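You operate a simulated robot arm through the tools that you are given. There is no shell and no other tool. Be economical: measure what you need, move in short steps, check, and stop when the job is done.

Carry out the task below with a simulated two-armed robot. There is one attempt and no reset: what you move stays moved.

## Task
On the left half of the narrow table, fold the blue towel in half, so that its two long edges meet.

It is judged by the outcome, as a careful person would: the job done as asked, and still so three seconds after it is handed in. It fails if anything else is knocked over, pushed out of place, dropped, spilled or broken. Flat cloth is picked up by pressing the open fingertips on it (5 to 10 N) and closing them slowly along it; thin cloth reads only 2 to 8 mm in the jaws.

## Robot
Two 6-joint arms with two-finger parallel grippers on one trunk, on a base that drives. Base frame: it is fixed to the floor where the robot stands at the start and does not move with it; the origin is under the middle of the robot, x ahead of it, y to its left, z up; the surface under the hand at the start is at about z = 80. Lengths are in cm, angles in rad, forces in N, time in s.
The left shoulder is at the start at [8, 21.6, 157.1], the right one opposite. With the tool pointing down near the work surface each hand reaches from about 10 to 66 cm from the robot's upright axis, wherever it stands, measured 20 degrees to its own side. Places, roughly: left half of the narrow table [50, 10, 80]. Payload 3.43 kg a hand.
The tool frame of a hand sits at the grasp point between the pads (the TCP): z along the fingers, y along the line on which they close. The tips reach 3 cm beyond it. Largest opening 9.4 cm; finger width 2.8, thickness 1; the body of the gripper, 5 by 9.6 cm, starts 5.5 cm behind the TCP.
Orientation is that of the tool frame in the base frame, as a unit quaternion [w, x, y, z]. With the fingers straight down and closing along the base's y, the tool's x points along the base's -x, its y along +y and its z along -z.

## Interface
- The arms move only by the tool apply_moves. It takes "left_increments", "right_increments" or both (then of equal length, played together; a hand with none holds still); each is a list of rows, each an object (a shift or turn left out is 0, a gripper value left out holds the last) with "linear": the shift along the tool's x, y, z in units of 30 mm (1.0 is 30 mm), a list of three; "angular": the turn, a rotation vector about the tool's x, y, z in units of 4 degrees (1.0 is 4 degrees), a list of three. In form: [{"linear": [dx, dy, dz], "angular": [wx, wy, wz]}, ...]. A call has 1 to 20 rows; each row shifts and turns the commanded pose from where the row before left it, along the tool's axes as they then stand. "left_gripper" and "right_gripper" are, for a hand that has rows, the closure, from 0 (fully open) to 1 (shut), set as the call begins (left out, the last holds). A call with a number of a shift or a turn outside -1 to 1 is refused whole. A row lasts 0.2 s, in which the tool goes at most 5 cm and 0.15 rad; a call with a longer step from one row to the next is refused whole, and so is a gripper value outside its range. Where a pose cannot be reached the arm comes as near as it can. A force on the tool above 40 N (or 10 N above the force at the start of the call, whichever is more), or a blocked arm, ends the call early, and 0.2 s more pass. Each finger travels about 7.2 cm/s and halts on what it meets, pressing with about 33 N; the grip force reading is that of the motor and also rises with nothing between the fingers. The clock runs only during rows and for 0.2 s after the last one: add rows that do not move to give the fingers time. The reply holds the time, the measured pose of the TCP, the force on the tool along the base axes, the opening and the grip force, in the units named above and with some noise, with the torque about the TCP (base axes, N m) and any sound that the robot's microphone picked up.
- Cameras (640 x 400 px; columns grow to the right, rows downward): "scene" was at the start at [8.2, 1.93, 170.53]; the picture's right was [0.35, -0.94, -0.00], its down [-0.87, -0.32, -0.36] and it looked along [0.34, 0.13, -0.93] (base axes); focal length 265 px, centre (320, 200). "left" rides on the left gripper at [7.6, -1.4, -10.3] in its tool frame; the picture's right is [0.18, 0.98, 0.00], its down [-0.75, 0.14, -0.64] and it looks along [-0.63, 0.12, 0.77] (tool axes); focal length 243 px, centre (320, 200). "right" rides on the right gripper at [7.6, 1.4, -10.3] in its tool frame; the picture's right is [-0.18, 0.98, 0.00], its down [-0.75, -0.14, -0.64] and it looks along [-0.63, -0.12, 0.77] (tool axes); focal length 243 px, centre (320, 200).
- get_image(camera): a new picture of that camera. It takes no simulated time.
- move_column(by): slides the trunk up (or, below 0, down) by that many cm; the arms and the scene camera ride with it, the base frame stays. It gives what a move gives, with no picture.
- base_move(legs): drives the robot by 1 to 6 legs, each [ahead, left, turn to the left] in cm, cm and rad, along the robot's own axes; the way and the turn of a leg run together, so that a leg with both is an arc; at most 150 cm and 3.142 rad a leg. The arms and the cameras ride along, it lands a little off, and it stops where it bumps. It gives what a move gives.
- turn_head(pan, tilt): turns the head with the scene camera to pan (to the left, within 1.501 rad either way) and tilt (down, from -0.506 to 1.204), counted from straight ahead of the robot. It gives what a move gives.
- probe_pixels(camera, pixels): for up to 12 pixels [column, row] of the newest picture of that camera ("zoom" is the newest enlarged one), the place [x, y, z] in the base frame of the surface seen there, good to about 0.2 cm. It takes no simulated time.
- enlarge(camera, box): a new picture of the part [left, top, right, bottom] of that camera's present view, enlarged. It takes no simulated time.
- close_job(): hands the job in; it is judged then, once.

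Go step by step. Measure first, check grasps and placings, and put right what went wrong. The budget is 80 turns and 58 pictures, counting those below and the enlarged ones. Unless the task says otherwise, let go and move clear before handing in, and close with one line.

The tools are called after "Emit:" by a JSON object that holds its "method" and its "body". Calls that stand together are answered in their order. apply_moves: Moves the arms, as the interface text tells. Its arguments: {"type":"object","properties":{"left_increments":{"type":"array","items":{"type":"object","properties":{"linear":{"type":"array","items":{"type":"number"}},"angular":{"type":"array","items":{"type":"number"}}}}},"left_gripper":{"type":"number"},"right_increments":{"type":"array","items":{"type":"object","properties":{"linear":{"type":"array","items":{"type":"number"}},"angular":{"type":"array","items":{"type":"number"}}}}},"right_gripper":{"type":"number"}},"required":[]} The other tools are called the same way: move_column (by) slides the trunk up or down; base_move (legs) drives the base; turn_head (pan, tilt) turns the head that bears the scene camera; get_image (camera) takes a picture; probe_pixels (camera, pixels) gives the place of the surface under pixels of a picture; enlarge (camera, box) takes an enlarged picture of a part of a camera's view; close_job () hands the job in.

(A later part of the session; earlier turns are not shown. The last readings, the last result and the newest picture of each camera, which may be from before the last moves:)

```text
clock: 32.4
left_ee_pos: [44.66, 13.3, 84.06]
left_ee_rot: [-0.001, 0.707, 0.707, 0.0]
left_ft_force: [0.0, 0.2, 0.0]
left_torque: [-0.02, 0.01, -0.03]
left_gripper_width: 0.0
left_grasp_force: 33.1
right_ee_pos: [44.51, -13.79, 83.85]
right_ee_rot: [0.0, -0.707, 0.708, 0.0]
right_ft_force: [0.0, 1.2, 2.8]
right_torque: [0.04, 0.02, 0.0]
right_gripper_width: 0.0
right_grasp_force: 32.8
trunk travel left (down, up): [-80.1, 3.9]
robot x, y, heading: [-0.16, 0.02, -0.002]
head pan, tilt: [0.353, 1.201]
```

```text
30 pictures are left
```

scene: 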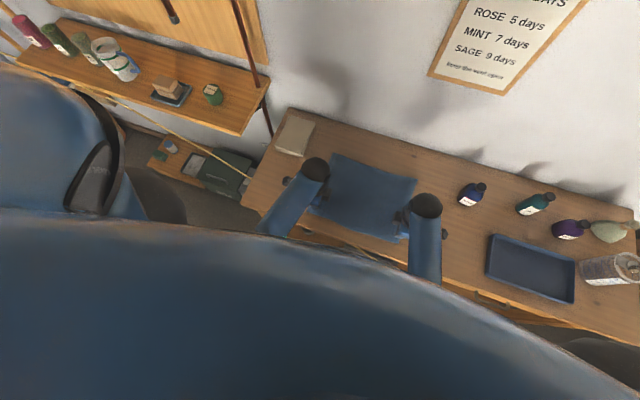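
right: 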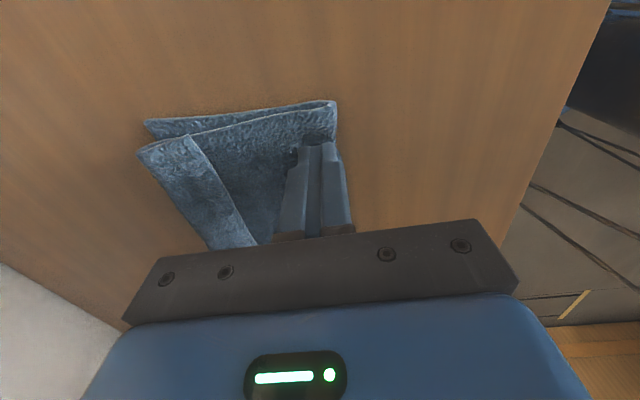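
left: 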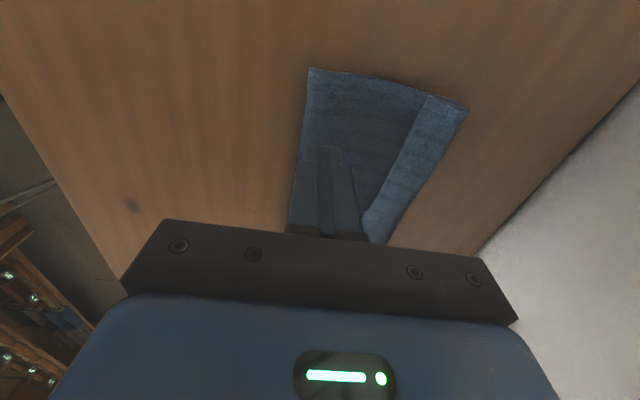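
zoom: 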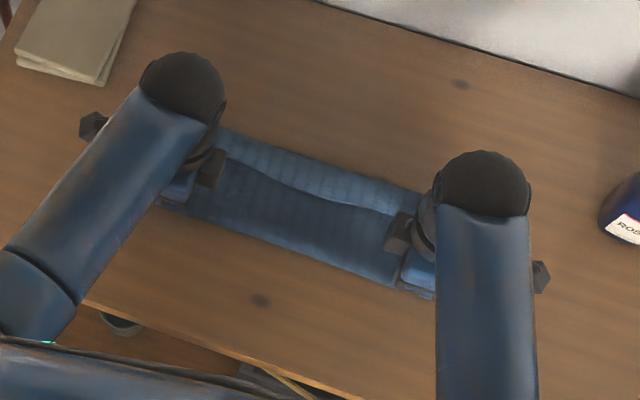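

The towel came back with the hands. I'll probe its present geometry.

Emit:
{"method": "probe_pixels", "body": {"camera": "right", "pixels": [[148, 123], [145, 152], [190, 140], [334, 105], [180, 185], [225, 185], [160, 160]]}}

Emit:
{"method": "probe_pixels", "body": {"camera": "zoom", "pixels": [[225, 130], [320, 162], [410, 188], [235, 160], [310, 190], [370, 207], [250, 234], [340, 265], [170, 205], [425, 295], [320, 157]]}}

```text
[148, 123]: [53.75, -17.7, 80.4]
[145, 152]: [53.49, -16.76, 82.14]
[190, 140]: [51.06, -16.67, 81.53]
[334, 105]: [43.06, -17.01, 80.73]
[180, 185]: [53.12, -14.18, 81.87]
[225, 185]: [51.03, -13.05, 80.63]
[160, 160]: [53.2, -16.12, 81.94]
```

```text
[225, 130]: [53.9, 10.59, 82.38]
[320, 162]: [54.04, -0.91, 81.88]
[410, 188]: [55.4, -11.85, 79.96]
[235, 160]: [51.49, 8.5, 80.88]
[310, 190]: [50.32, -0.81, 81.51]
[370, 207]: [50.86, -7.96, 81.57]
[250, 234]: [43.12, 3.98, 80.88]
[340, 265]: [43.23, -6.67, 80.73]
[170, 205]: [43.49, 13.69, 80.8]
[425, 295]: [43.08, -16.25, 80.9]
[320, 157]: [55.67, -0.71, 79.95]
```

The fold is at x ≈ 43, the ridge at ≈ 54 and the hem edge at ≈ 51. I'll move the right hand to anchor the body at (48.3, 4) and put the left hand over the flap's left end.

Emit:
{"method": "apply_moves", "body": {"left_increments": [{"linear": [0, 0, -0.5]}, {"linear": [0, 0, -0.5]}, {"linear": [0, 0.35, 0]}, {"linear": [0, 0.35, 0]}, {"linear": [0, 0.35, 0]}, {"linear": [0, 0.35, 0]}, {"linear": [0, 0.35, 0]}, {"linear": [0, 0.35, 0]}, {"linear": [0, 0.35, 0]}, {}], "right_increments": [{"linear": [0, 0, -0.5]}, {"linear": [0, 0, -0.5]}, {"linear": [-0.85, -0.18, 0]}, {"linear": [-0.85, -0.18, 0]}, {"linear": [-0.85, -0.18, 0]}, {"linear": [-0.85, -0.18, 0]}, {"linear": [-0.85, -0.18, 0]}, {"linear": [-0.85, -0.18, 0]}, {"linear": [-0.85, -0.18, 0]}, {}]}}

Emit:
{"method": "apply_moves", "body": {"left_increments": [{"linear": [0, 0, 0.3]}, {"linear": [0, 0, 0.3]}, {"linear": [0, 0, 0.1]}, {"linear": [0, 0, 0.05]}, {}], "right_increments": [{"linear": [0, 0, 0.4]}, {"linear": [0, 0, 0.4]}, {"linear": [0, 0, 0.2]}, {"linear": [0, 0, 0.1]}, {}]}}

```text
clock: 34.6
left_ee_pos: [51.89, 13.21, 86.97]
left_ee_rot: [0.001, 0.707, 0.707, 0.0]
left_ft_force: [-0.1, 0.3, -0.3]
left_torque: [0.0, 0.0, 0.03]
left_gripper_width: 0.0
left_grasp_force: 32.7
right_ee_pos: [48.21, 4.06, 86.88]
right_ee_rot: [0.001, 0.707, -0.707, 0.0]
right_ft_force: [-0.1, 1.3, -0.1]
right_torque: [0.01, -0.02, 0.02]
right_gripper_width: 0.0
right_grasp_force: 33.0
trunk travel left (down, up): [-80.1, 3.9]
robot x, y, heading: [0.12, -0.47, 0.003]
head pan, tilt: [0.353, 1.201]
```

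```text
clock: 35.8
left_ee_pos: [51.88, 13.28, 84.9]
left_ee_rot: [0.0, 0.707, 0.707, -0.001]
left_ft_force: [-0.5, 0.0, 0.1]
left_torque: [0.0, -0.02, 0.03]
left_gripper_width: 0.02
left_grasp_force: 33.1
right_ee_pos: [48.38, 4.09, 83.66]
right_ee_rot: [0.0, 0.707, -0.707, 0.001]
right_ft_force: [0.8, -2.5, 10.9]
right_torque: [-0.03, 0.0, -0.01]
right_gripper_width: 0.0
right_grasp_force: 32.5
trunk travel left (down, up): [-80.1, 3.9]
robot x, y, heading: [-0.02, 0.28, 0.002]
head pan, tilt: [0.353, 1.201]
```

The right hand is anchoring at about 11 N. I'll lower the left hand to a light press on the flap.

Emit:
{"method": "apply_moves", "body": {"left_increments": [{"linear": [0, 0, 0.1]}, {"linear": [0, 0, 0.1]}, {"linear": [0, 0, 0.06]}, {}], "right_increments": [{}, {}, {}, {}]}}

```text
clock: 36.8
left_ee_pos: [51.84, 13.19, 84.01]
left_ee_rot: [0.001, 0.707, 0.707, 0.001]
left_ft_force: [-0.7, 0.6, 4.1]
left_torque: [0.0, 0.01, -0.03]
left_gripper_width: 0.0
left_grasp_force: 32.4
right_ee_pos: [48.27, 4.07, 83.44]
right_ee_rot: [0.0, -0.707, 0.707, 0.0]
right_ft_force: [3.1, -1.7, 12.5]
right_torque: [-0.02, -0.15, -0.01]
right_gripper_width: 0.0
right_grasp_force: 33.6
trunk travel left (down, up): [-80.1, 3.9]
robot x, y, heading: [0.11, 0.14, -0.004]
head pan, tilt: [0.353, 1.201]
```

The left press is 4 N. I'll wipe 5 cm toward +x while the right hand holds.

Emit:
{"method": "apply_moves", "body": {"left_increments": [{"linear": [0, 0.14, 0]}, {"linear": [0, 0.14, 0]}, {"linear": [0, 0.14, 0]}, {"linear": [0, 0.14, 0]}, {"linear": [0, 0.14, 0]}, {"linear": [0, 0.14, 0]}, {"linear": [0, 0.14, 0.01]}, {"linear": [0, 0.14, 0.01]}, {"linear": [0, 0.14, 0.01]}, {"linear": [0, 0.14, 0.01]}, {"linear": [0, 0.14, 0.01]}, {"linear": [0, 0.14, 0.01]}]}}

Emit:
{"method": "get_image", "body": {"camera": "left"}}

Emit:
{"method": "enlarge", "body": {"camera": "scene", "box": [270, 130, 470, 255]}}

```text
clock: 39.4
left_ee_pos: [56.76, 13.33, 83.76]
left_ee_rot: [0.001, 0.707, 0.707, 0.0]
left_ft_force: [-3.2, -0.7, 8.0]
left_torque: [-0.02, 0.11, -0.02]
left_gripper_width: 0.0
left_grasp_force: 33.2
right_ee_pos: [48.23, 4.13, 83.63]
right_ee_rot: [-0.001, 0.707, -0.707, 0.0]
right_ft_force: [3.5, 1.3, 10.8]
right_torque: [0.1, -0.12, -0.01]
right_gripper_width: 0.01
right_grasp_force: 33.3
trunk travel left (down, up): [-80.1, 3.9]
robot x, y, heading: [-0.27, -0.05, -0.001]
head pan, tilt: [0.353, 1.201]
```

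```text
29 pictures are left
```

left: 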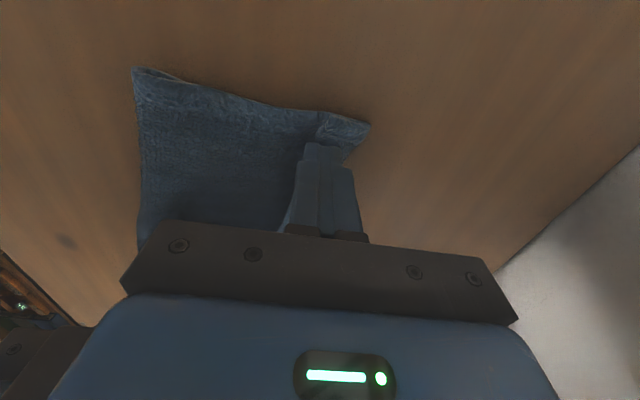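

```text
3.20 times, centred on (370, 192) of scene
```

zoom: 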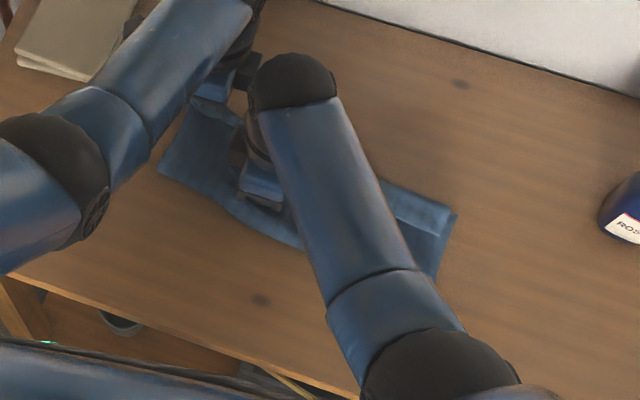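

I'll check whether the flap actually rolled or the whole left end was dragged.

Emit:
{"method": "enlarge", "body": {"camera": "left", "box": [110, 40, 430, 240]}}

Emit:
{"method": "probe_pixels", "body": {"camera": "left", "pixels": [[137, 72], [250, 100], [320, 113], [368, 123], [345, 130], [318, 140], [350, 155], [220, 150], [140, 230]]}}

```text
2.00 times, centred on (270, 140) of left
```

zoom: 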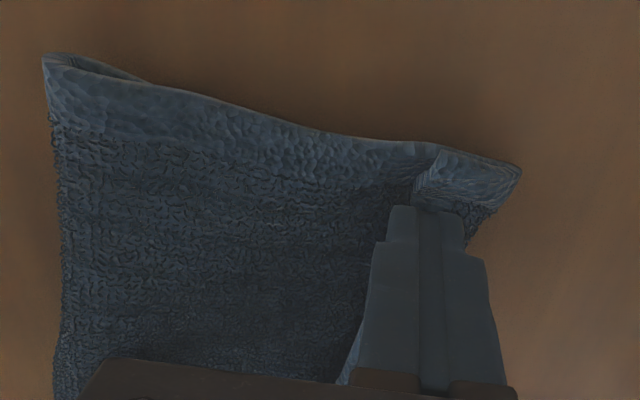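

```text
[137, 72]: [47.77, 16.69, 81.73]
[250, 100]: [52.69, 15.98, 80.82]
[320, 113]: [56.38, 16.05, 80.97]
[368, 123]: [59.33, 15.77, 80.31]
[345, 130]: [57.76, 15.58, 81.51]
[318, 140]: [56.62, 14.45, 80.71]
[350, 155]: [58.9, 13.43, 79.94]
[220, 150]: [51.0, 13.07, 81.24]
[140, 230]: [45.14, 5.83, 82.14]
```

The whole left end was dragged: its fold corner is now at x ≈ 47.8 and the flap is unchanged. Pressed layers stick together, so wiping won't unroll it. I'll slide the left end back, then turn the hands to close along y, pinch only the hem's free edge, and carry it over.

Emit:
{"method": "apply_moves", "body": {"left_increments": [{"linear": [0, -0.16, 0]}, {"linear": [0, -0.16, 0]}, {"linear": [0, -0.16, 0]}, {"linear": [0, -0.16, 0]}, {"linear": [0, -0.16, 0]}, {"linear": [0, -0.16, 0]}, {"linear": [0, -0.16, 0]}, {"linear": [0, -0.16, 0]}, {"linear": [0, -0.16, 0]}, {"linear": [0, -0.16, 0]}]}}

Emit:
{"method": "apply_moves", "body": {"left_increments": [{"linear": [0, 0, -0.6]}, {"linear": [0, 0, -0.8]}, {"linear": [0, 0, -0.8], "angular": [0, 0, -1]}, {"angular": [0, 0, -1]}, {"angular": [0, 0, -1]}, {"angular": [0, 0, -1]}, {"angular": [0, 0, -1]}, {"angular": [0, 0, -1]}, {"angular": [0, 0, -1]}, {"angular": [0, 0, -1]}, {"angular": [0, 0, -1]}, {"angular": [0, 0, -1]}], "right_increments": [{"linear": [0, 0, -0.6]}, {"linear": [0, 0, -0.8]}, {"linear": [0.65, 0, -0.8], "angular": [0, 0, 0]}, {"linear": [0.65, 0, 0]}, {"linear": [0.65, 0, 0]}, {"linear": [0.65, 0, 0]}, {"linear": [0.65, 0, 0]}, {"linear": [0.65, 0, 0]}, {"linear": [0.65, 0, 0]}, {"linear": [0.65, 0, 0]}, {"linear": [0.6, 0, 0]}, {}]}}

Emit:
{"method": "apply_moves", "body": {"left_increments": [{"angular": [0, 0, -1]}, {"angular": [0, 0, -1]}, {"angular": [0, 0, -1]}, {"angular": [0, 0, -1]}, {"angular": [0, 0, -1]}, {"angular": [0, 0, -1]}, {"angular": [0, 0, -1]}, {"angular": [0, 0, -1]}, {"angular": [0, 0, -1]}, {"angular": [0, 0, -1]}, {"angular": [0, 0, -1]}, {"angular": [0, 0, -1]}, {"angular": [0, 0, -0.5]}], "right_increments": [{"angular": [0, 0, 1]}, {"angular": [0, 0, 1]}, {"angular": [0, 0, 1]}, {"angular": [0, 0, 1]}, {"angular": [0, 0, 1]}, {"angular": [0, 0, 1]}, {"angular": [0, 0, 1]}, {"angular": [0, 0, 1]}, {"angular": [0, 0, 1]}, {"angular": [0, 0, 1]}, {"angular": [0, 0, 1]}, {"angular": [0, 0, 1]}, {"angular": [0, 0, 0.5]}]}}

Emit:
{"method": "apply_moves", "body": {"left_increments": [{}, {}, {}, {}, {}, {}, {}, {}, {}, {}], "right_increments": [{"angular": [0, 0, 1]}, {"angular": [0, 0, 1]}, {"angular": [0, 0, 1]}, {"angular": [0, 0, 1]}, {"angular": [0, 0, 1]}, {"angular": [0, 0, 1]}, {"angular": [0, 0, 1]}, {"angular": [0, 0, 1]}, {"angular": [0, 0, 1]}, {"angular": [0, 0, 1]}], "left_gripper": 0.7, "right_gripper": 0.7}}

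Emit:
{"method": "get_image", "body": {"camera": "left"}}

Emit:
{"method": "get_image", "body": {"camera": "right"}}

```text
clock: 41.6
left_ee_pos: [52.2, 13.37, 83.74]
left_ee_rot: [0.0, 0.707, 0.707, 0.001]
left_ft_force: [1.5, 0.1, 6.1]
left_torque: [0.0, -0.07, 0.01]
left_gripper_width: 0.0
left_grasp_force: 33.0
right_ee_pos: [48.16, 3.98, 83.61]
right_ee_rot: [0.001, -0.706, 0.708, -0.001]
right_ft_force: [1.8, 1.6, 13.2]
right_torque: [0.02, -0.1, 0.01]
right_gripper_width: 0.01
right_grasp_force: 32.7
trunk travel left (down, up): [-80.1, 3.9]
robot x, y, heading: [0.3, -0.13, 0.0]
head pan, tilt: [0.353, 1.201]
```

```text
clock: 44.2
left_ee_pos: [52.19, 13.22, 90.3]
left_ee_rot: [0.001, 0.422, 0.907, 0.0]
left_ft_force: [0.5, 1.3, 0.6]
left_torque: [0.0, 0.02, -0.03]
left_gripper_width: 0.01
left_grasp_force: 33.2
right_ee_pos: [48.31, -13.28, 90.05]
right_ee_rot: [0.0, 0.707, -0.707, 0.0]
right_ft_force: [-0.7, 0.3, 0.5]
right_torque: [0.01, 0.02, -0.01]
right_gripper_width: 0.0
right_grasp_force: 32.8
trunk travel left (down, up): [-80.1, 3.9]
robot x, y, heading: [-0.17, 0.07, 0.003]
head pan, tilt: [0.353, 1.201]
```

```text
clock: 47.0
left_ee_pos: [52.15, 13.24, 90.31]
left_ee_rot: [0.001, 0.0, 1.0, 0.0]
left_ft_force: [1.3, 0.6, 0.0]
left_torque: [0.0, -0.04, 0.01]
left_gripper_width: 0.0
left_grasp_force: 33.2
right_ee_pos: [48.17, -13.27, 90.12]
right_ee_rot: [0.0, -0.341, 0.94, 0.0]
right_ft_force: [0.0, -0.4, 0.0]
right_torque: [0.01, -0.01, 0.03]
right_gripper_width: 0.01
right_grasp_force: 32.9
trunk travel left (down, up): [-80.1, 3.9]
robot x, y, heading: [-0.15, 0.51, -0.0]
head pan, tilt: [0.353, 1.201]
```

```text
clock: 49.2
left_ee_pos: [52.13, 13.26, 90.37]
left_ee_rot: [-0.001, 0.0, 1.0, -0.001]
left_ft_force: [0.1, 0.3, -0.3]
left_torque: [0.0, 0.03, 0.0]
left_gripper_width: 2.81
left_grasp_force: 0.1
right_ee_pos: [48.19, -13.38, 90.07]
right_ee_rot: [0.001, 0.001, 1.0, 0.0]
right_ft_force: [-0.6, 0.1, 0.5]
right_torque: [0.04, -0.03, -0.01]
right_gripper_width: 2.82
right_grasp_force: 0.0
trunk travel left (down, up): [-80.1, 3.9]
robot x, y, heading: [-0.02, 0.02, -0.002]
head pan, tilt: [0.353, 1.201]
```

```text
26 pictures are left
```

left: 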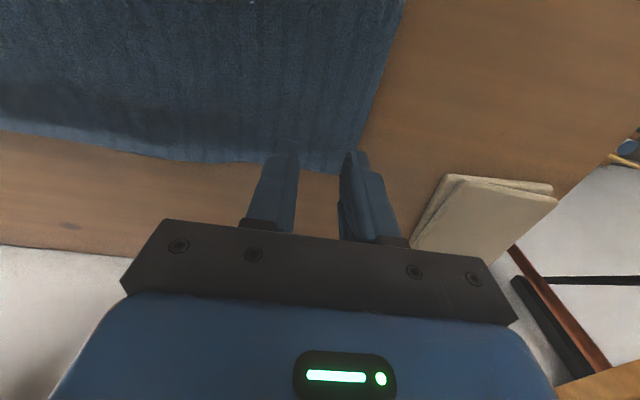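

```text
25 pictures are left
```

right: 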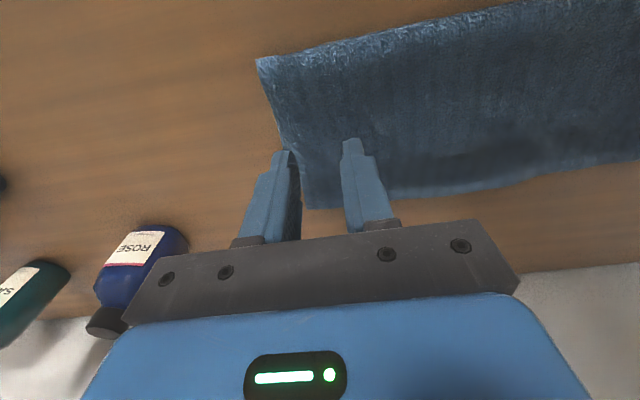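

The flap isn't obvious in these views, so I'll look from the scene camera and probe the left and right views.

Emit:
{"method": "enlarge", "body": {"camera": "scene", "box": [270, 130, 470, 255]}}

Emit:
{"method": "probe_pixels", "body": {"camera": "left", "pixels": [[330, 172], [400, 10], [250, 160], [150, 150], [100, 140], [50, 110], [240, 120], [200, 40], [350, 140], [30, 130]]}}

Emit:
{"method": "probe_pixels", "body": {"camera": "right", "pixels": [[310, 205], [260, 60], [285, 140], [400, 195], [470, 150], [600, 140], [600, 165], [400, 120], [330, 180]]}}

```text
3.20 times, centred on (370, 192) of scene
```

zoom: 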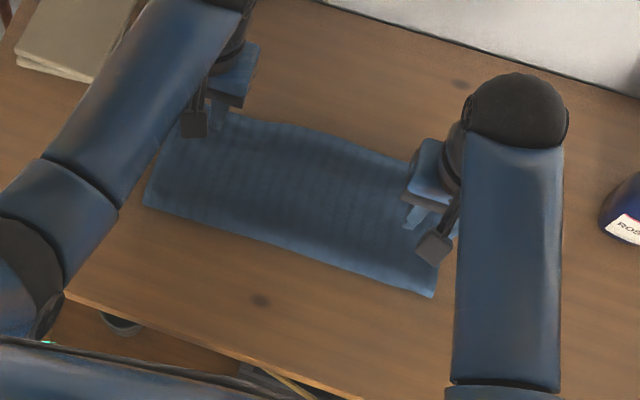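

```text
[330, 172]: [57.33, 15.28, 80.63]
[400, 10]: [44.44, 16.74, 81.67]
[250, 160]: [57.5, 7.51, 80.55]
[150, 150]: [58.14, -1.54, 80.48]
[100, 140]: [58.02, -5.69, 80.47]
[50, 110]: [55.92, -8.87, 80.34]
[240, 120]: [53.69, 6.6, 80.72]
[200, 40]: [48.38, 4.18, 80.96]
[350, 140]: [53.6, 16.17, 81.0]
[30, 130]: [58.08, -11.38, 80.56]
```

```text
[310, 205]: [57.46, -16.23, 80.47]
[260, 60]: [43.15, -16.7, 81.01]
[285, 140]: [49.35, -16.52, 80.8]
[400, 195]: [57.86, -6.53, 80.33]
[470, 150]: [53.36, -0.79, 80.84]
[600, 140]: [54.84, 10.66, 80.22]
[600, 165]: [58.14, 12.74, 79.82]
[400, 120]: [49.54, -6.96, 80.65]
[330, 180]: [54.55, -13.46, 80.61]
```

Good news: the hem unrolled as the fingers lifted. The top layer now lies flat with its far edge at x ≈ 57.5–58, single layer at z ≈ 80.5. It overhangs the lower edge (≈ 54) by about 3 cm. I'll pinch this overhang in its present orientation, lift it back a little past the fold, and re-lay it so the edges meet.

Emit:
{"method": "apply_moves", "body": {"left_increments": [{"linear": [-0.22, 0, 0.3]}, {"linear": [-0.22, 0, 0.35]}, {"linear": [-0.22, 0, 0.35]}, {"linear": [-0.22, 0, 0.35]}, {"linear": [-0.22, 0, 0.35]}, {"linear": [-0.22, 0, 0.3]}, {}], "right_increments": [{"linear": [-0.44, -0.01, 0.3]}, {"linear": [-0.44, -0.01, 0.35]}, {"linear": [-0.44, 0, 0.35]}, {"linear": [-0.44, 0, 0.3]}, {"linear": [-0.44, 0, 0.3]}, {"linear": [-0.42, 0, 0.3]}, {}], "left_gripper": 0.785, "right_gripper": 0.785}}

Emit:
{"method": "apply_moves", "body": {"left_increments": [{"linear": [0, 0, 0.2]}, {"linear": [0, 0, 0.1]}, {}], "right_increments": [{"linear": [0, 0, 0.2]}, {"linear": [0, 0, 0.1]}, {}]}}

Emit:
{"method": "get_image", "body": {"camera": "left"}}

Emit:
{"method": "get_image", "body": {"camera": "right"}}

```text
clock: 50.8
left_ee_pos: [56.08, 13.39, 84.32]
left_ee_rot: [0.0, 0.0, 1.0, 0.0]
left_ft_force: [-0.2, -0.9, -0.6]
left_torque: [-0.01, 0.0, 0.01]
left_gripper_width: 2.01
left_grasp_force: 0.0
right_ee_pos: [56.19, -13.41, 84.54]
right_ee_rot: [0.0, 0.0, 1.0, 0.0]
right_ft_force: [-0.4, -0.2, -0.6]
right_torque: [-0.01, 0.01, 0.0]
right_gripper_width: 2.01
right_grasp_force: 0.0
trunk travel left (down, up): [-80.1, 3.9]
robot x, y, heading: [0.16, -0.03, 0.003]
head pan, tilt: [0.353, 1.201]
```

```text
clock: 51.6
left_ee_pos: [56.14, 13.23, 83.4]
left_ee_rot: [0.0, 0.0, 1.0, -0.001]
left_ft_force: [0.4, 0.5, 1.8]
left_torque: [0.02, -0.01, -0.01]
left_gripper_width: 2.03
left_grasp_force: 0.1
right_ee_pos: [56.09, -13.23, 83.48]
right_ee_rot: [0.0, 0.0, 1.0, 0.0]
right_ft_force: [0.6, 0.3, 1.7]
right_torque: [0.0, -0.01, 0.01]
right_gripper_width: 1.98
right_grasp_force: 0.1
trunk travel left (down, up): [-80.1, 3.9]
robot x, y, heading: [0.11, -0.12, 0.0]
head pan, tilt: [0.353, 1.201]
```

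```text
23 pictures are left
```

left: 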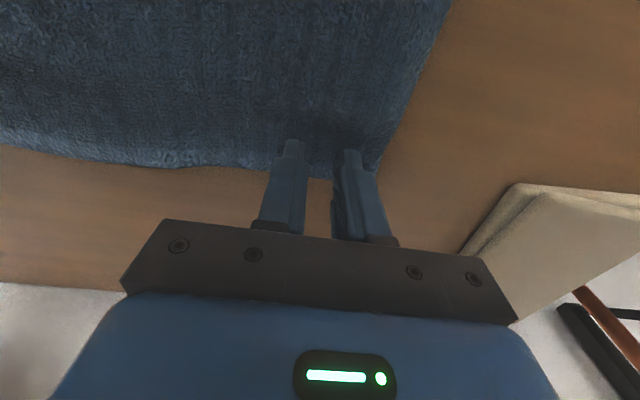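

```text
22 pictures are left
```

right: 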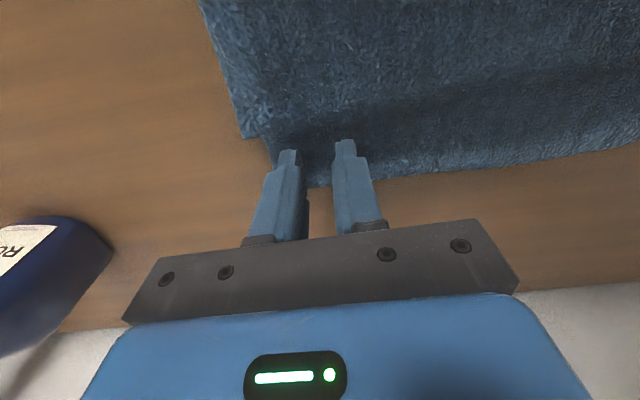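

Both hands are on the overhang; the lower layer's corner shows at (245,138) in the right view. I'll press to about 7 N and close slowly.

Emit:
{"method": "apply_moves", "body": {"left_increments": [{"linear": [0, 0, 0.05]}, {}], "right_increments": [{"linear": [0, 0, 0.05]}, {}]}}

Emit:
{"method": "apply_moves", "body": {"left_increments": [{}], "right_increments": [{}], "left_gripper": 0.86, "right_gripper": 0.86}}

Emit:
{"method": "apply_moves", "body": {"left_increments": [{}], "right_increments": [{}], "left_gripper": 0.93, "right_gripper": 0.93}}

Emit:
{"method": "apply_moves", "body": {"left_increments": [{}, {}, {}], "right_increments": [{}, {}, {}], "left_gripper": 1.0, "right_gripper": 1.0}}

Emit:
{"method": "probe_pixels", "body": {"camera": "right", "pixels": [[247, 136], [262, 142], [312, 188]]}}

```text
clock: 52.2
left_ee_pos: [56.07, 13.3, 83.45]
left_ee_rot: [0.0, 0.0, 1.0, 0.0]
left_ft_force: [-0.6, 1.9, 6.7]
left_torque: [0.05, 0.04, -0.02]
left_gripper_width: 2.02
left_grasp_force: 0.0
right_ee_pos: [56.14, -13.4, 83.41]
right_ee_rot: [0.0, -0.001, 1.0, -0.001]
right_ft_force: [0.1, 0.0, 2.5]
right_torque: [-0.03, 0.01, 0.0]
right_gripper_width: 2.01
right_grasp_force: 0.1
trunk travel left (down, up): [-80.1, 3.9]
robot x, y, heading: [0.3, -0.0, 0.0]
head pan, tilt: [0.353, 1.201]
```

```text
clock: 52.6
left_ee_pos: [56.0, 13.12, 83.31]
left_ee_rot: [0.001, 0.0, 1.0, 0.0]
left_ft_force: [-0.4, -0.7, 7.3]
left_torque: [-0.02, 0.04, 0.01]
left_gripper_width: 1.24
left_grasp_force: 0.1
right_ee_pos: [56.06, -13.47, 83.41]
right_ee_rot: [0.0, 0.0, 1.0, 0.001]
right_ft_force: [0.2, 0.1, 4.0]
right_torque: [0.04, -0.03, -0.01]
right_gripper_width: 1.29
right_grasp_force: 0.2
trunk travel left (down, up): [-80.1, 3.9]
robot x, y, heading: [-0.34, 0.09, -0.0]
head pan, tilt: [0.353, 1.201]
```

```text
clock: 53.0
left_ee_pos: [56.22, 13.25, 83.36]
left_ee_rot: [0.001, 0.0, 1.0, 0.0]
left_ft_force: [0.6, -1.1, 8.7]
left_torque: [-0.01, 0.01, 0.0]
left_gripper_width: 0.67
left_grasp_force: 0.2
right_ee_pos: [56.07, -13.39, 83.34]
right_ee_rot: [-0.001, 0.0, 1.0, 0.0]
right_ft_force: [0.5, 0.3, 2.7]
right_torque: [0.02, 0.02, 0.03]
right_gripper_width: 0.53
right_grasp_force: 0.1
trunk travel left (down, up): [-80.1, 3.9]
robot x, y, heading: [0.1, -0.25, -0.0]
head pan, tilt: [0.353, 1.201]
```

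```text
clock: 53.8
left_ee_pos: [56.03, 13.16, 83.3]
left_ee_rot: [0.001, 0.0, 1.0, 0.0]
left_ft_force: [0.2, -2.8, 10.6]
left_torque: [-0.06, -0.01, 0.01]
left_gripper_width: 0.35
left_grasp_force: 33.0
right_ee_pos: [56.11, -13.34, 83.32]
right_ee_rot: [0.0, 0.0, 1.0, 0.0]
right_ft_force: [-0.1, -1.0, 3.1]
right_torque: [0.0, -0.03, -0.02]
right_gripper_width: 0.0
right_grasp_force: 33.0
trunk travel left (down, up): [-80.1, 3.9]
robot x, y, heading: [-0.05, 0.16, -0.002]
head pan, tilt: [0.353, 1.201]
```

```text
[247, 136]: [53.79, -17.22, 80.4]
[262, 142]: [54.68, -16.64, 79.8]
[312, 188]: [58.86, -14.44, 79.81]
```

The left hand has cloth (0.35) but the right missed (0.0). The lower edge is at x ≈ 54. I'll retry the right hand with more pressure, keeping the left where it is.

Emit:
{"method": "apply_moves", "body": {"right_increments": [{"linear": [0, 0, -0.25]}, {"linear": [0.05, 0, 0]}, {}], "right_gripper": 0.75}}

Emit:
{"method": "apply_moves", "body": {"right_increments": [{"linear": [0, 0, 0.2]}, {"linear": [0, 0, 0.1]}, {"linear": [0, 0, 0.04]}, {}]}}

Emit:
{"method": "get_image", "body": {"camera": "right"}}

```text
clock: 54.6
left_ee_pos: [56.1, 13.27, 83.29]
left_ee_rot: [0.001, 0.001, 1.0, -0.001]
left_ft_force: [0.3, -1.3, 10.8]
left_torque: [-0.04, 0.01, 0.02]
left_gripper_width: 0.37
left_grasp_force: 32.7
right_ee_pos: [55.9, -13.37, 84.33]
right_ee_rot: [0.001, 0.0, 1.0, 0.0]
right_ft_force: [-0.6, 0.5, 1.1]
right_torque: [-0.02, 0.02, -0.02]
right_gripper_width: 2.33
right_grasp_force: 0.1
trunk travel left (down, up): [-80.1, 3.9]
robot x, y, heading: [0.17, 0.08, 0.002]
head pan, tilt: [0.353, 1.201]
```

```text
clock: 55.6
left_ee_pos: [56.0, 13.24, 83.39]
left_ee_rot: [0.0, -0.001, 1.0, 0.0]
left_ft_force: [1.7, -1.5, 5.8]
left_torque: [-0.03, -0.04, -0.01]
left_gripper_width: 0.37
left_grasp_force: 32.9
right_ee_pos: [55.81, -13.28, 83.25]
right_ee_rot: [0.002, 0.001, 1.0, 0.0]
right_ft_force: [-1.8, 1.3, 15.1]
right_torque: [0.02, 0.12, 0.04]
right_gripper_width: 2.33
right_grasp_force: 0.1
trunk travel left (down, up): [-80.1, 3.9]
robot x, y, heading: [0.51, -0.15, -0.001]
head pan, tilt: [0.353, 1.201]
```

```text
21 pictures are left
```

right: 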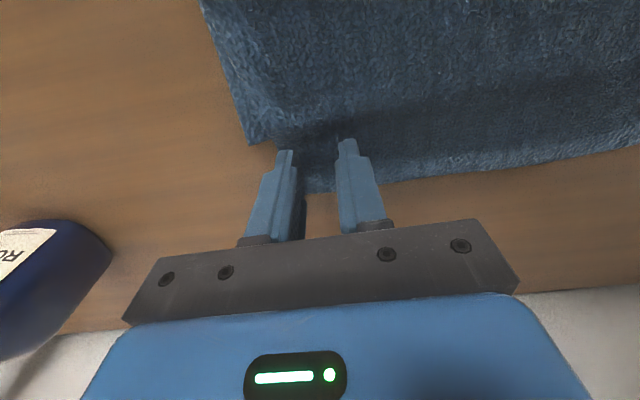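

The right outer finger sits at the very edge of the upper corner. I'll lift, shift 1.5 cm inward, and press again more lightly.

Emit:
{"method": "apply_moves", "body": {"right_increments": [{"linear": [0, 0, -0.25]}, {"linear": [0, 0.25, 0]}, {"linear": [0, 0.25, 0]}, {"linear": [0, 0, 0.15]}, {"linear": [0, 0, 0.08]}, {}]}}

Emit:
{"method": "apply_moves", "body": {"right_increments": [{}], "right_gripper": 0.82}}

Emit:
{"method": "apply_moves", "body": {"right_increments": [{}], "right_gripper": 0.9}}

Emit:
{"method": "apply_moves", "body": {"right_increments": [{}, {}, {}], "right_gripper": 1.0}}

```text
clock: 57.0
left_ee_pos: [55.95, 13.28, 83.44]
left_ee_rot: [0.001, 0.001, 1.0, -0.001]
left_ft_force: [-0.1, 1.6, 4.1]
left_torque: [0.03, -0.01, 0.0]
left_gripper_width: 0.37
left_grasp_force: 33.2
right_ee_pos: [55.96, -11.9, 83.17]
right_ee_rot: [0.002, 0.0, 1.0, 0.0]
right_ft_force: [-3.6, -2.8, 13.6]
right_torque: [-0.1, 0.13, 0.0]
right_gripper_width: 2.36
right_grasp_force: 0.1
trunk travel left (down, up): [-80.1, 3.9]
robot x, y, heading: [0.05, 0.03, -0.002]
head pan, tilt: [0.353, 1.201]
```

```text
clock: 57.4
left_ee_pos: [55.92, 13.31, 83.46]
left_ee_rot: [0.001, 0.0, 1.0, 0.0]
left_ft_force: [-0.9, -0.7, 5.8]
left_torque: [-0.06, 0.03, -0.02]
left_gripper_width: 0.34
left_grasp_force: 32.8
right_ee_pos: [55.96, -11.81, 83.24]
right_ee_rot: [0.002, 0.0, 1.0, 0.0]
right_ft_force: [1.1, 1.2, 13.0]
right_torque: [0.04, -0.04, -0.02]
right_gripper_width: 1.53
right_grasp_force: 0.0
trunk travel left (down, up): [-80.1, 3.9]
robot x, y, heading: [-0.3, -0.16, -0.002]
head pan, tilt: [0.353, 1.201]
```

```text
clock: 57.8
left_ee_pos: [56.03, 13.22, 83.34]
left_ee_rot: [0.002, -0.001, 1.0, 0.0]
left_ft_force: [-1.1, -3.5, 3.9]
left_torque: [-0.09, 0.01, -0.01]
left_gripper_width: 0.36
left_grasp_force: 32.6
right_ee_pos: [55.93, -11.81, 83.23]
right_ee_rot: [0.001, 0.0, 1.0, 0.0]
right_ft_force: [0.9, 3.7, 15.3]
right_torque: [0.07, -0.06, 0.01]
right_gripper_width: 0.9
right_grasp_force: 0.0
trunk travel left (down, up): [-80.1, 3.9]
robot x, y, heading: [0.04, 0.39, -0.003]
head pan, tilt: [0.353, 1.201]
```

```text
clock: 58.6
left_ee_pos: [55.95, 13.34, 83.4]
left_ee_rot: [0.001, 0.0, 1.0, 0.0]
left_ft_force: [-1.0, -5.3, 4.0]
left_torque: [-0.17, 0.03, 0.02]
left_gripper_width: 0.34
left_grasp_force: 32.9
right_ee_pos: [55.96, -11.78, 83.21]
right_ee_rot: [0.002, 0.0, 1.0, 0.0]
right_ft_force: [1.7, 5.2, 16.7]
right_torque: [0.19, -0.06, 0.01]
right_gripper_width: 0.4
right_grasp_force: 32.7
trunk travel left (down, up): [-80.1, 3.9]
robot x, y, heading: [0.08, 0.26, 0.001]
head pan, tilt: [0.353, 1.201]
```

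Both hands now hold a single layer (0.34 and 0.40 cm). I'll lift it and swing back past the fold to x ≈ 37.

Emit:
{"method": "apply_moves", "body": {"left_increments": [{"linear": [0.167, -0.07, -0.6]}, {"linear": [0.167, -0.07, -0.6]}, {"linear": [0.5, 0, -0.58]}, {"linear": [0.5, 0, -0.58]}, {"linear": [0.667, 0, -0.25]}, {"linear": [0.667, 0, -0.25]}, {"linear": [0.667, 0, 0]}, {"linear": [0.667, 0, 0]}, {"linear": [0.667, 0, 0.167]}, {"linear": [0.667, 0, 0.167]}, {"linear": [0.5, 0, 0.25]}, {"linear": [0.5, 0, 0.25]}, {}], "right_increments": [{"linear": [0.167, 0.07, -0.6]}, {"linear": [0.167, 0.07, -0.6]}, {"linear": [0.5, 0, -0.58]}, {"linear": [0.5, 0, -0.58]}, {"linear": [0.667, 0, -0.25]}, {"linear": [0.667, 0, -0.25]}, {"linear": [0.667, 0, 0]}, {"linear": [0.667, 0, 0]}, {"linear": [0.667, 0, 0.167]}, {"linear": [0.667, 0, 0.167]}, {"linear": [0.5, 0, 0.25]}, {"linear": [0.5, 0, 0.25]}, {}]}}

Emit:
{"method": "get_image", "body": {"camera": "left"}}

Emit:
{"method": "enlarge", "body": {"camera": "scene", "box": [270, 130, 470, 255]}}

```text
clock: 61.4
left_ee_pos: [37.14, 12.7, 89.35]
left_ee_rot: [-0.001, 0.0, 1.0, -0.001]
left_ft_force: [0.8, -0.1, -0.9]
left_torque: [-0.01, -0.02, -0.01]
left_gripper_width: 0.33
left_grasp_force: 32.5
right_ee_pos: [36.95, -11.57, 89.25]
right_ee_rot: [0.0, 0.0, 1.0, 0.0]
right_ft_force: [-0.6, 0.8, 0.2]
right_torque: [-0.01, -0.01, -0.01]
right_gripper_width: 0.4
right_grasp_force: 32.9
trunk travel left (down, up): [-80.1, 3.9]
robot x, y, heading: [0.62, -0.01, -0.003]
head pan, tilt: [0.353, 1.201]
```

```text
20 pictures are left
```

left: 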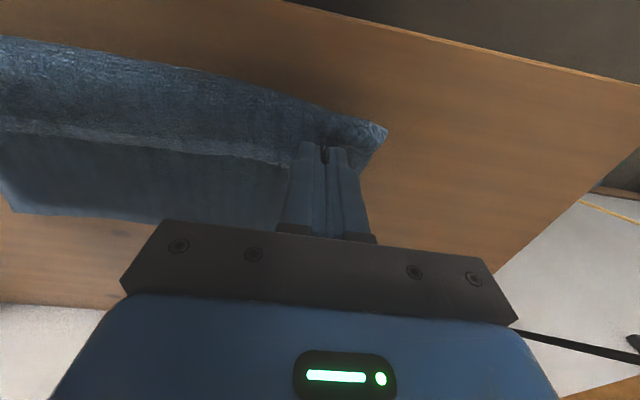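

```text
3.20 times, centred on (370, 192) of scene
```

zoom: 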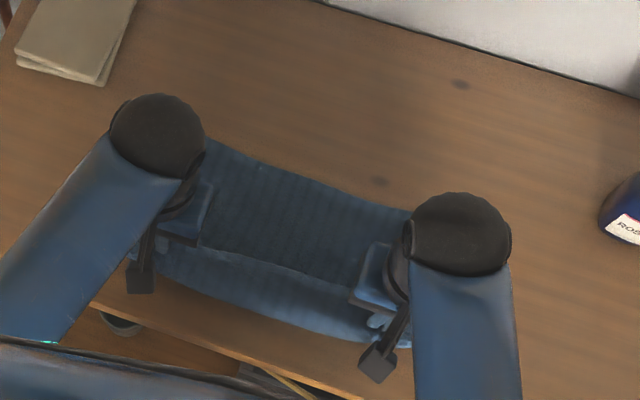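

The upper layer is up. I'll probe the now-visible lower far edge and the front bulge.

Emit:
{"method": "probe_pixels", "body": {"camera": "zoom", "pixels": [[215, 147], [300, 173], [370, 196], [408, 212], [170, 272], [260, 308], [350, 338], [230, 258], [310, 280], [300, 220]]}}

Emit:
{"method": "probe_pixels", "body": {"camera": "left", "pixels": [[20, 210], [140, 218], [385, 130], [200, 150], [200, 80], [20, 45]]}}

```text
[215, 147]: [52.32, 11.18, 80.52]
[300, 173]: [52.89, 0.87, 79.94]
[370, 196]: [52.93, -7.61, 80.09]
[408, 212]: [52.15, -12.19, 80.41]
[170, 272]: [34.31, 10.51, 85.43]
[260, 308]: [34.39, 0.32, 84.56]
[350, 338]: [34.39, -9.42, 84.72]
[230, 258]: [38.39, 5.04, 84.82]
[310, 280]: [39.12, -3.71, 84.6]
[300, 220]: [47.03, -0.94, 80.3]
```

```text
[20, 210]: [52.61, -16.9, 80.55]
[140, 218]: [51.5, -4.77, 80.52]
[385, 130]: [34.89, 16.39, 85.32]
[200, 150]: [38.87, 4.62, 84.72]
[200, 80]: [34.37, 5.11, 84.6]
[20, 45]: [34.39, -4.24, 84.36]
```

The lower edge is at x ≈ 52.7, so the fold belongs at about 40 and the pinches at about 51.2. I'll swing back over on a nearly taut arc around x = 40.

Emit:
{"method": "apply_moves", "body": {"left_increments": [{"linear": [-0.5, 0, -0.617]}, {"linear": [-0.5, 0, -0.617]}, {"linear": [-0.589, 0, 0.056]}, {"linear": [-0.589, 0, 0.056]}, {"linear": [-0.589, 0, 0.056]}, {"linear": [-0.467, 0, 0.367]}, {"linear": [-0.467, 0, 0.367]}, {"linear": [-0.317, 0.03, 0.533]}, {"linear": [-0.317, 0.03, 0.533]}, {"linear": [-0.2, 0.03, 0.4]}, {"linear": [-0.2, 0.03, 0.35]}, {}], "right_increments": [{"linear": [-0.5, 0, -0.617]}, {"linear": [-0.5, 0, -0.617]}, {"linear": [-0.589, 0, 0.056]}, {"linear": [-0.589, 0, 0.056]}, {"linear": [-0.589, 0, 0.056]}, {"linear": [-0.467, 0, 0.367]}, {"linear": [-0.467, 0, 0.367]}, {"linear": [-0.317, -0.06, 0.533]}, {"linear": [-0.317, -0.06, 0.533]}, {"linear": [-0.2, -0.06, 0.4]}, {"linear": [-0.2, -0.06, 0.35]}, {}]}}

Emit:
{"method": "get_image", "body": {"camera": "left"}}

Emit:
{"method": "enlarge", "body": {"camera": "scene", "box": [270, 130, 470, 255]}}

Emit:
{"method": "get_image", "body": {"camera": "right"}}

```text
clock: 64.0
left_ee_pos: [51.27, 13.16, 85.02]
left_ee_rot: [0.0, 0.0, 1.0, -0.001]
left_ft_force: [0.1, -6.8, -0.3]
left_torque: [-0.25, -0.01, 0.05]
left_gripper_width: 0.4
left_grasp_force: 32.8
right_ee_pos: [51.25, -12.1, 84.69]
right_ee_rot: [-0.001, 0.001, 1.0, -0.001]
right_ft_force: [-0.8, 8.4, 0.5]
right_torque: [0.19, -0.01, -0.05]
right_gripper_width: 0.37
right_grasp_force: 33.2
trunk travel left (down, up): [-80.1, 3.9]
robot x, y, heading: [0.11, -0.03, 0.002]
head pan, tilt: [0.353, 1.201]
```

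```text
18 pictures are left
```

left: 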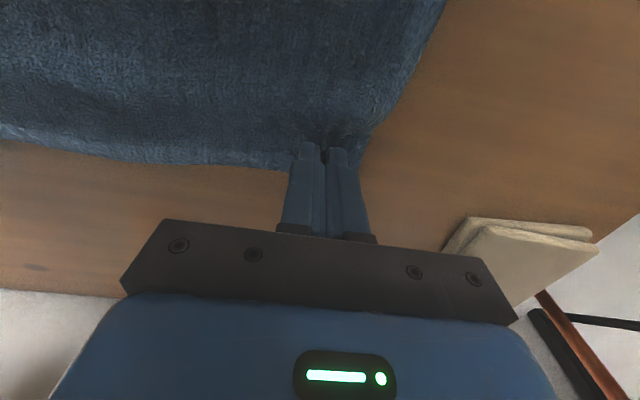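

```text
3.20 times, centred on (370, 192) of scene
```

zoom: 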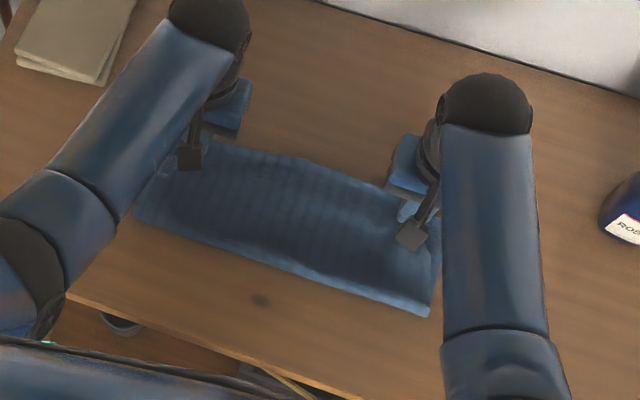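

```text
16 pictures are left
```

right: 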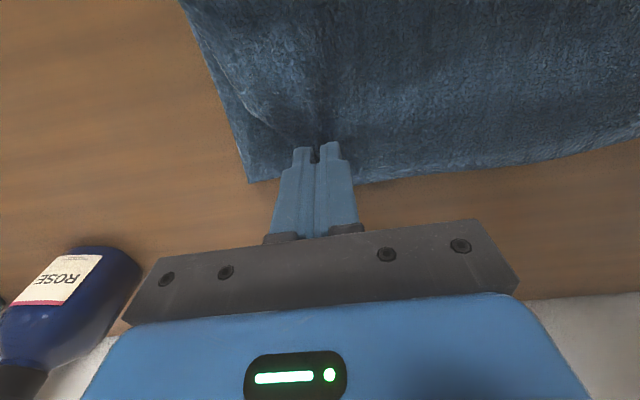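

It looks well folded now. I'll probe the fold line, both far edges and the corners before releasing.

Emit:
{"method": "probe_pixels", "body": {"camera": "zoom", "pixels": [[137, 212], [210, 245], [300, 278], [425, 312], [300, 160], [350, 175], [240, 145], [300, 220], [250, 190], [370, 250], [390, 185]]}}

Emit:
{"method": "probe_pixels", "body": {"camera": "right", "pixels": [[250, 180], [280, 172], [370, 180], [600, 140], [270, 140], [480, 170]]}}

Emit:
{"method": "probe_pixels", "body": {"camera": "left", "pixels": [[362, 160], [390, 110], [260, 163], [130, 158], [10, 130], [355, 140]]}}

```text
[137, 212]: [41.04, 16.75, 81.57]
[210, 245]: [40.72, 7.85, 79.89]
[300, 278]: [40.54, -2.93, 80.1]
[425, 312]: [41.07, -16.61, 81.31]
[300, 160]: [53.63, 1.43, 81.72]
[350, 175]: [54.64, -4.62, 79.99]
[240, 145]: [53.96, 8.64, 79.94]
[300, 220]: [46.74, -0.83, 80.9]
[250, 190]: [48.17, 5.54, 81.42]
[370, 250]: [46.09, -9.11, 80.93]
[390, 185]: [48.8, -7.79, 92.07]
```

```text
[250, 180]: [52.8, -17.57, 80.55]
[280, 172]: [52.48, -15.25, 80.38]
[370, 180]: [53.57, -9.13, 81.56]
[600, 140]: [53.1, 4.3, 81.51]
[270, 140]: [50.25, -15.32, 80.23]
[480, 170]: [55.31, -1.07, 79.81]
```

```text
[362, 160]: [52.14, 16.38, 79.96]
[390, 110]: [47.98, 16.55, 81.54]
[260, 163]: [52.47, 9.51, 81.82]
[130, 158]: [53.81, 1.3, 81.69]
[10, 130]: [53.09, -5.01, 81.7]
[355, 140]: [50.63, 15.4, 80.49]
```

Edges: the upper one is at x ≈ 52.5–53.8 and the lower at ≈ 52.7, with the fold at ≈ 40.7, so they meet well. I'll lower to light contact and open the fingers, which spreads the gather, then lift.

Emit:
{"method": "apply_moves", "body": {"left_increments": [{"linear": [0, 0, 0.12]}, {"linear": [0, 0, 0.1]}, {"linear": [0, 0, 0.08]}, {}], "right_increments": [{"linear": [0, 0, 0.12]}, {"linear": [0, 0, 0.06]}, {"linear": [0, 0, 0.04]}, {}]}}

Emit:
{"method": "apply_moves", "body": {"left_increments": [{}, {}, {}], "right_increments": [{}, {}, {}], "left_gripper": 0.78, "right_gripper": 0.76}}

Emit:
{"method": "apply_moves", "body": {"left_increments": [{"linear": [0, 0, -0.1]}, {"linear": [0, 0, -0.2]}, {"linear": [0, 0, -0.4]}, {"linear": [0, 0, -0.8]}, {"linear": [0, 0, -0.8]}, {"linear": [0, 0, -0.8]}, {}], "right_increments": [{"linear": [0, 0, -0.1]}, {"linear": [0, 0, -0.2]}, {"linear": [0, 0, -0.4]}, {"linear": [0, 0, -0.8]}, {"linear": [0, 0, -0.8]}, {"linear": [0, 0, -0.8]}, {}]}}

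Emit:
{"method": "get_image", "body": {"camera": "left"}}

Emit:
{"method": "get_image", "body": {"camera": "right"}}

```text
clock: 65.0
left_ee_pos: [51.35, 13.15, 84.13]
left_ee_rot: [0.0, 0.0, 1.0, 0.0]
left_ft_force: [0.4, -8.9, 1.7]
left_torque: [-0.28, -0.04, 0.05]
left_gripper_width: 0.36
left_grasp_force: 32.9
right_ee_pos: [51.16, -12.2, 84.07]
right_ee_rot: [0.0, 0.0, 1.0, 0.0]
right_ft_force: [-0.2, 9.0, 2.7]
right_torque: [0.28, -0.05, -0.03]
right_gripper_width: 0.39
right_grasp_force: 32.8
trunk travel left (down, up): [-80.1, 3.9]
robot x, y, heading: [-0.03, 0.41, 0.002]
head pan, tilt: [0.353, 1.201]
```

```text
clock: 65.8
left_ee_pos: [51.38, 13.17, 84.08]
left_ee_rot: [0.0, 0.0, 1.0, 0.0]
left_ft_force: [1.0, 0.0, 0.5]
left_torque: [0.01, 0.02, 0.0]
left_gripper_width: 2.04
left_grasp_force: 0.0
right_ee_pos: [51.28, -12.25, 84.0]
right_ee_rot: [0.0, 0.0, 1.0, 0.0]
right_ft_force: [-0.5, 0.0, 1.2]
right_torque: [-0.05, -0.02, 0.04]
right_gripper_width: 2.24
right_grasp_force: 0.2
trunk travel left (down, up): [-80.1, 3.9]
robot x, y, heading: [0.43, 0.1, 0.0]
head pan, tilt: [0.353, 1.201]
```

```text
clock: 67.4
left_ee_pos: [51.34, 13.18, 93.39]
left_ee_rot: [-0.001, 0.0, 1.0, 0.001]
left_ft_force: [0.1, 0.4, -1.0]
left_torque: [0.02, -0.05, 0.02]
left_gripper_width: 2.07
left_grasp_force: 0.2
right_ee_pos: [51.08, -12.12, 93.36]
right_ee_rot: [0.001, 0.0, 1.0, 0.0]
right_ft_force: [-0.2, 0.7, 0.2]
right_torque: [0.01, -0.01, 0.01]
right_gripper_width: 2.25
right_grasp_force: 0.2
trunk travel left (down, up): [-80.1, 3.9]
robot x, y, heading: [0.12, 0.1, 0.001]
head pan, tilt: [0.353, 1.201]
```

```text
15 pictures are left
```

left: 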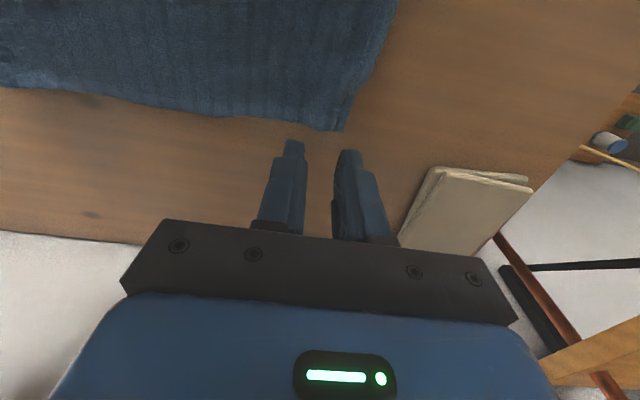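

```text
14 pictures are left
```

right: 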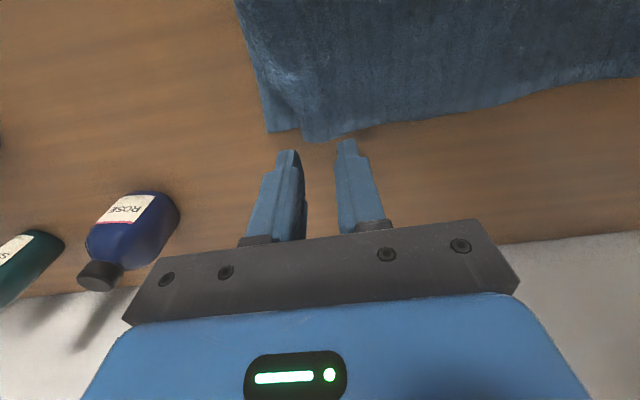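

The right upper corner looks slightly bunched, around (310,140) in the right view. I'll move the hands aside and inspect from the scene camera.

Emit:
{"method": "apply_moves", "body": {"left_increments": [{"linear": [0, 0.5, -0.5]}, {"linear": [0, 0.8, -0.5]}, {"linear": [0, 0.8, 0]}, {"linear": [0, 0.8, 0]}, {"linear": [0, 0.8, 0]}, {}], "right_increments": [{"linear": [0, -0.5, -0.5]}, {"linear": [0, -0.8, -0.5]}, {"linear": [0, -0.8, 0]}, {"linear": [0, -0.8, 0]}, {"linear": [0, -0.8, 0]}, {}]}}

Emit:
{"method": "enlarge", "body": {"camera": "scene", "box": [290, 140, 430, 230]}}

Emit:
{"method": "enlarge", "body": {"camera": "right", "box": [280, 0, 640, 225]}}

```text
clock: 68.8
left_ee_pos: [51.23, 24.35, 96.39]
left_ee_rot: [-0.001, 0.0, 1.0, 0.0]
left_ft_force: [-1.1, 0.3, 0.6]
left_torque: [-0.01, 0.01, 0.0]
left_gripper_width: 2.08
left_grasp_force: 0.0
right_ee_pos: [51.38, -23.41, 96.48]
right_ee_rot: [0.0, 0.0, 1.0, 0.001]
right_ft_force: [1.2, -0.5, 0.0]
right_torque: [-0.01, 0.02, -0.02]
right_gripper_width: 2.25
right_grasp_force: 0.0
trunk travel left (down, up): [-80.1, 3.9]
robot x, y, heading: [-0.09, -0.19, 0.002]
head pan, tilt: [0.353, 1.201]
```

```text
4.44 times, centred on (360, 185) of scene
```

zoom: 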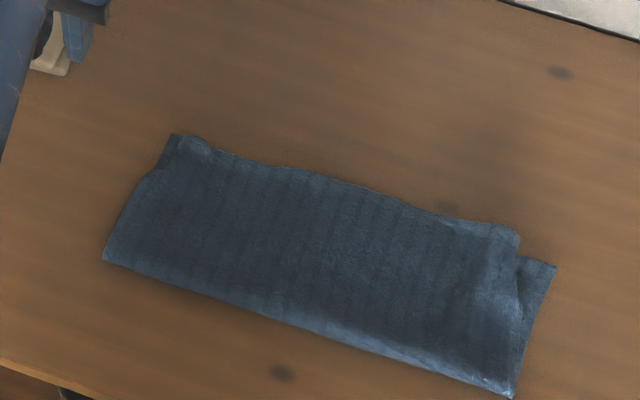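

```text
1.78 times, centred on (460, 112) of right
```

zoom: 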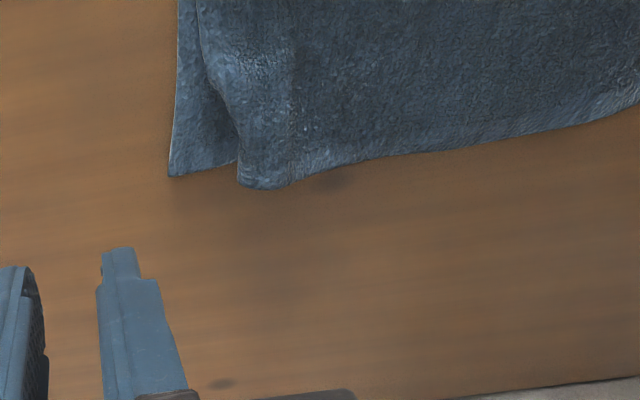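

The towel is nicely folded except that the right upper corner is tucked in about 2 cm, at zoom (240,165). I'll measure it and pull that corner out.

Emit:
{"method": "probe_pixels", "body": {"camera": "zoom", "pixels": [[172, 173], [238, 160], [240, 183], [275, 187], [225, 110], [205, 50], [255, 150], [290, 120], [400, 155], [200, 150]]}}

Emit:
{"method": "enlarge", "body": {"camera": "right", "box": [340, 0, 500, 120]}}

```text
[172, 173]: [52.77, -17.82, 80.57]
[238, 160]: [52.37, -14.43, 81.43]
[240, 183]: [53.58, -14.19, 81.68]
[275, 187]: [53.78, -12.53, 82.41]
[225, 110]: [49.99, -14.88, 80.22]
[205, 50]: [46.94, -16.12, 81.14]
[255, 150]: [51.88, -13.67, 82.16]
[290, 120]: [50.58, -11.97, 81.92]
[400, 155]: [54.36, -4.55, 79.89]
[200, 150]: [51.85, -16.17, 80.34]
```

```text
3.33 times, centred on (420, 60) of right
```

zoom: 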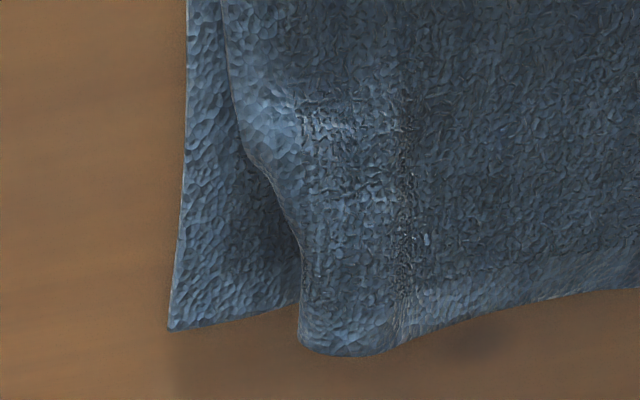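

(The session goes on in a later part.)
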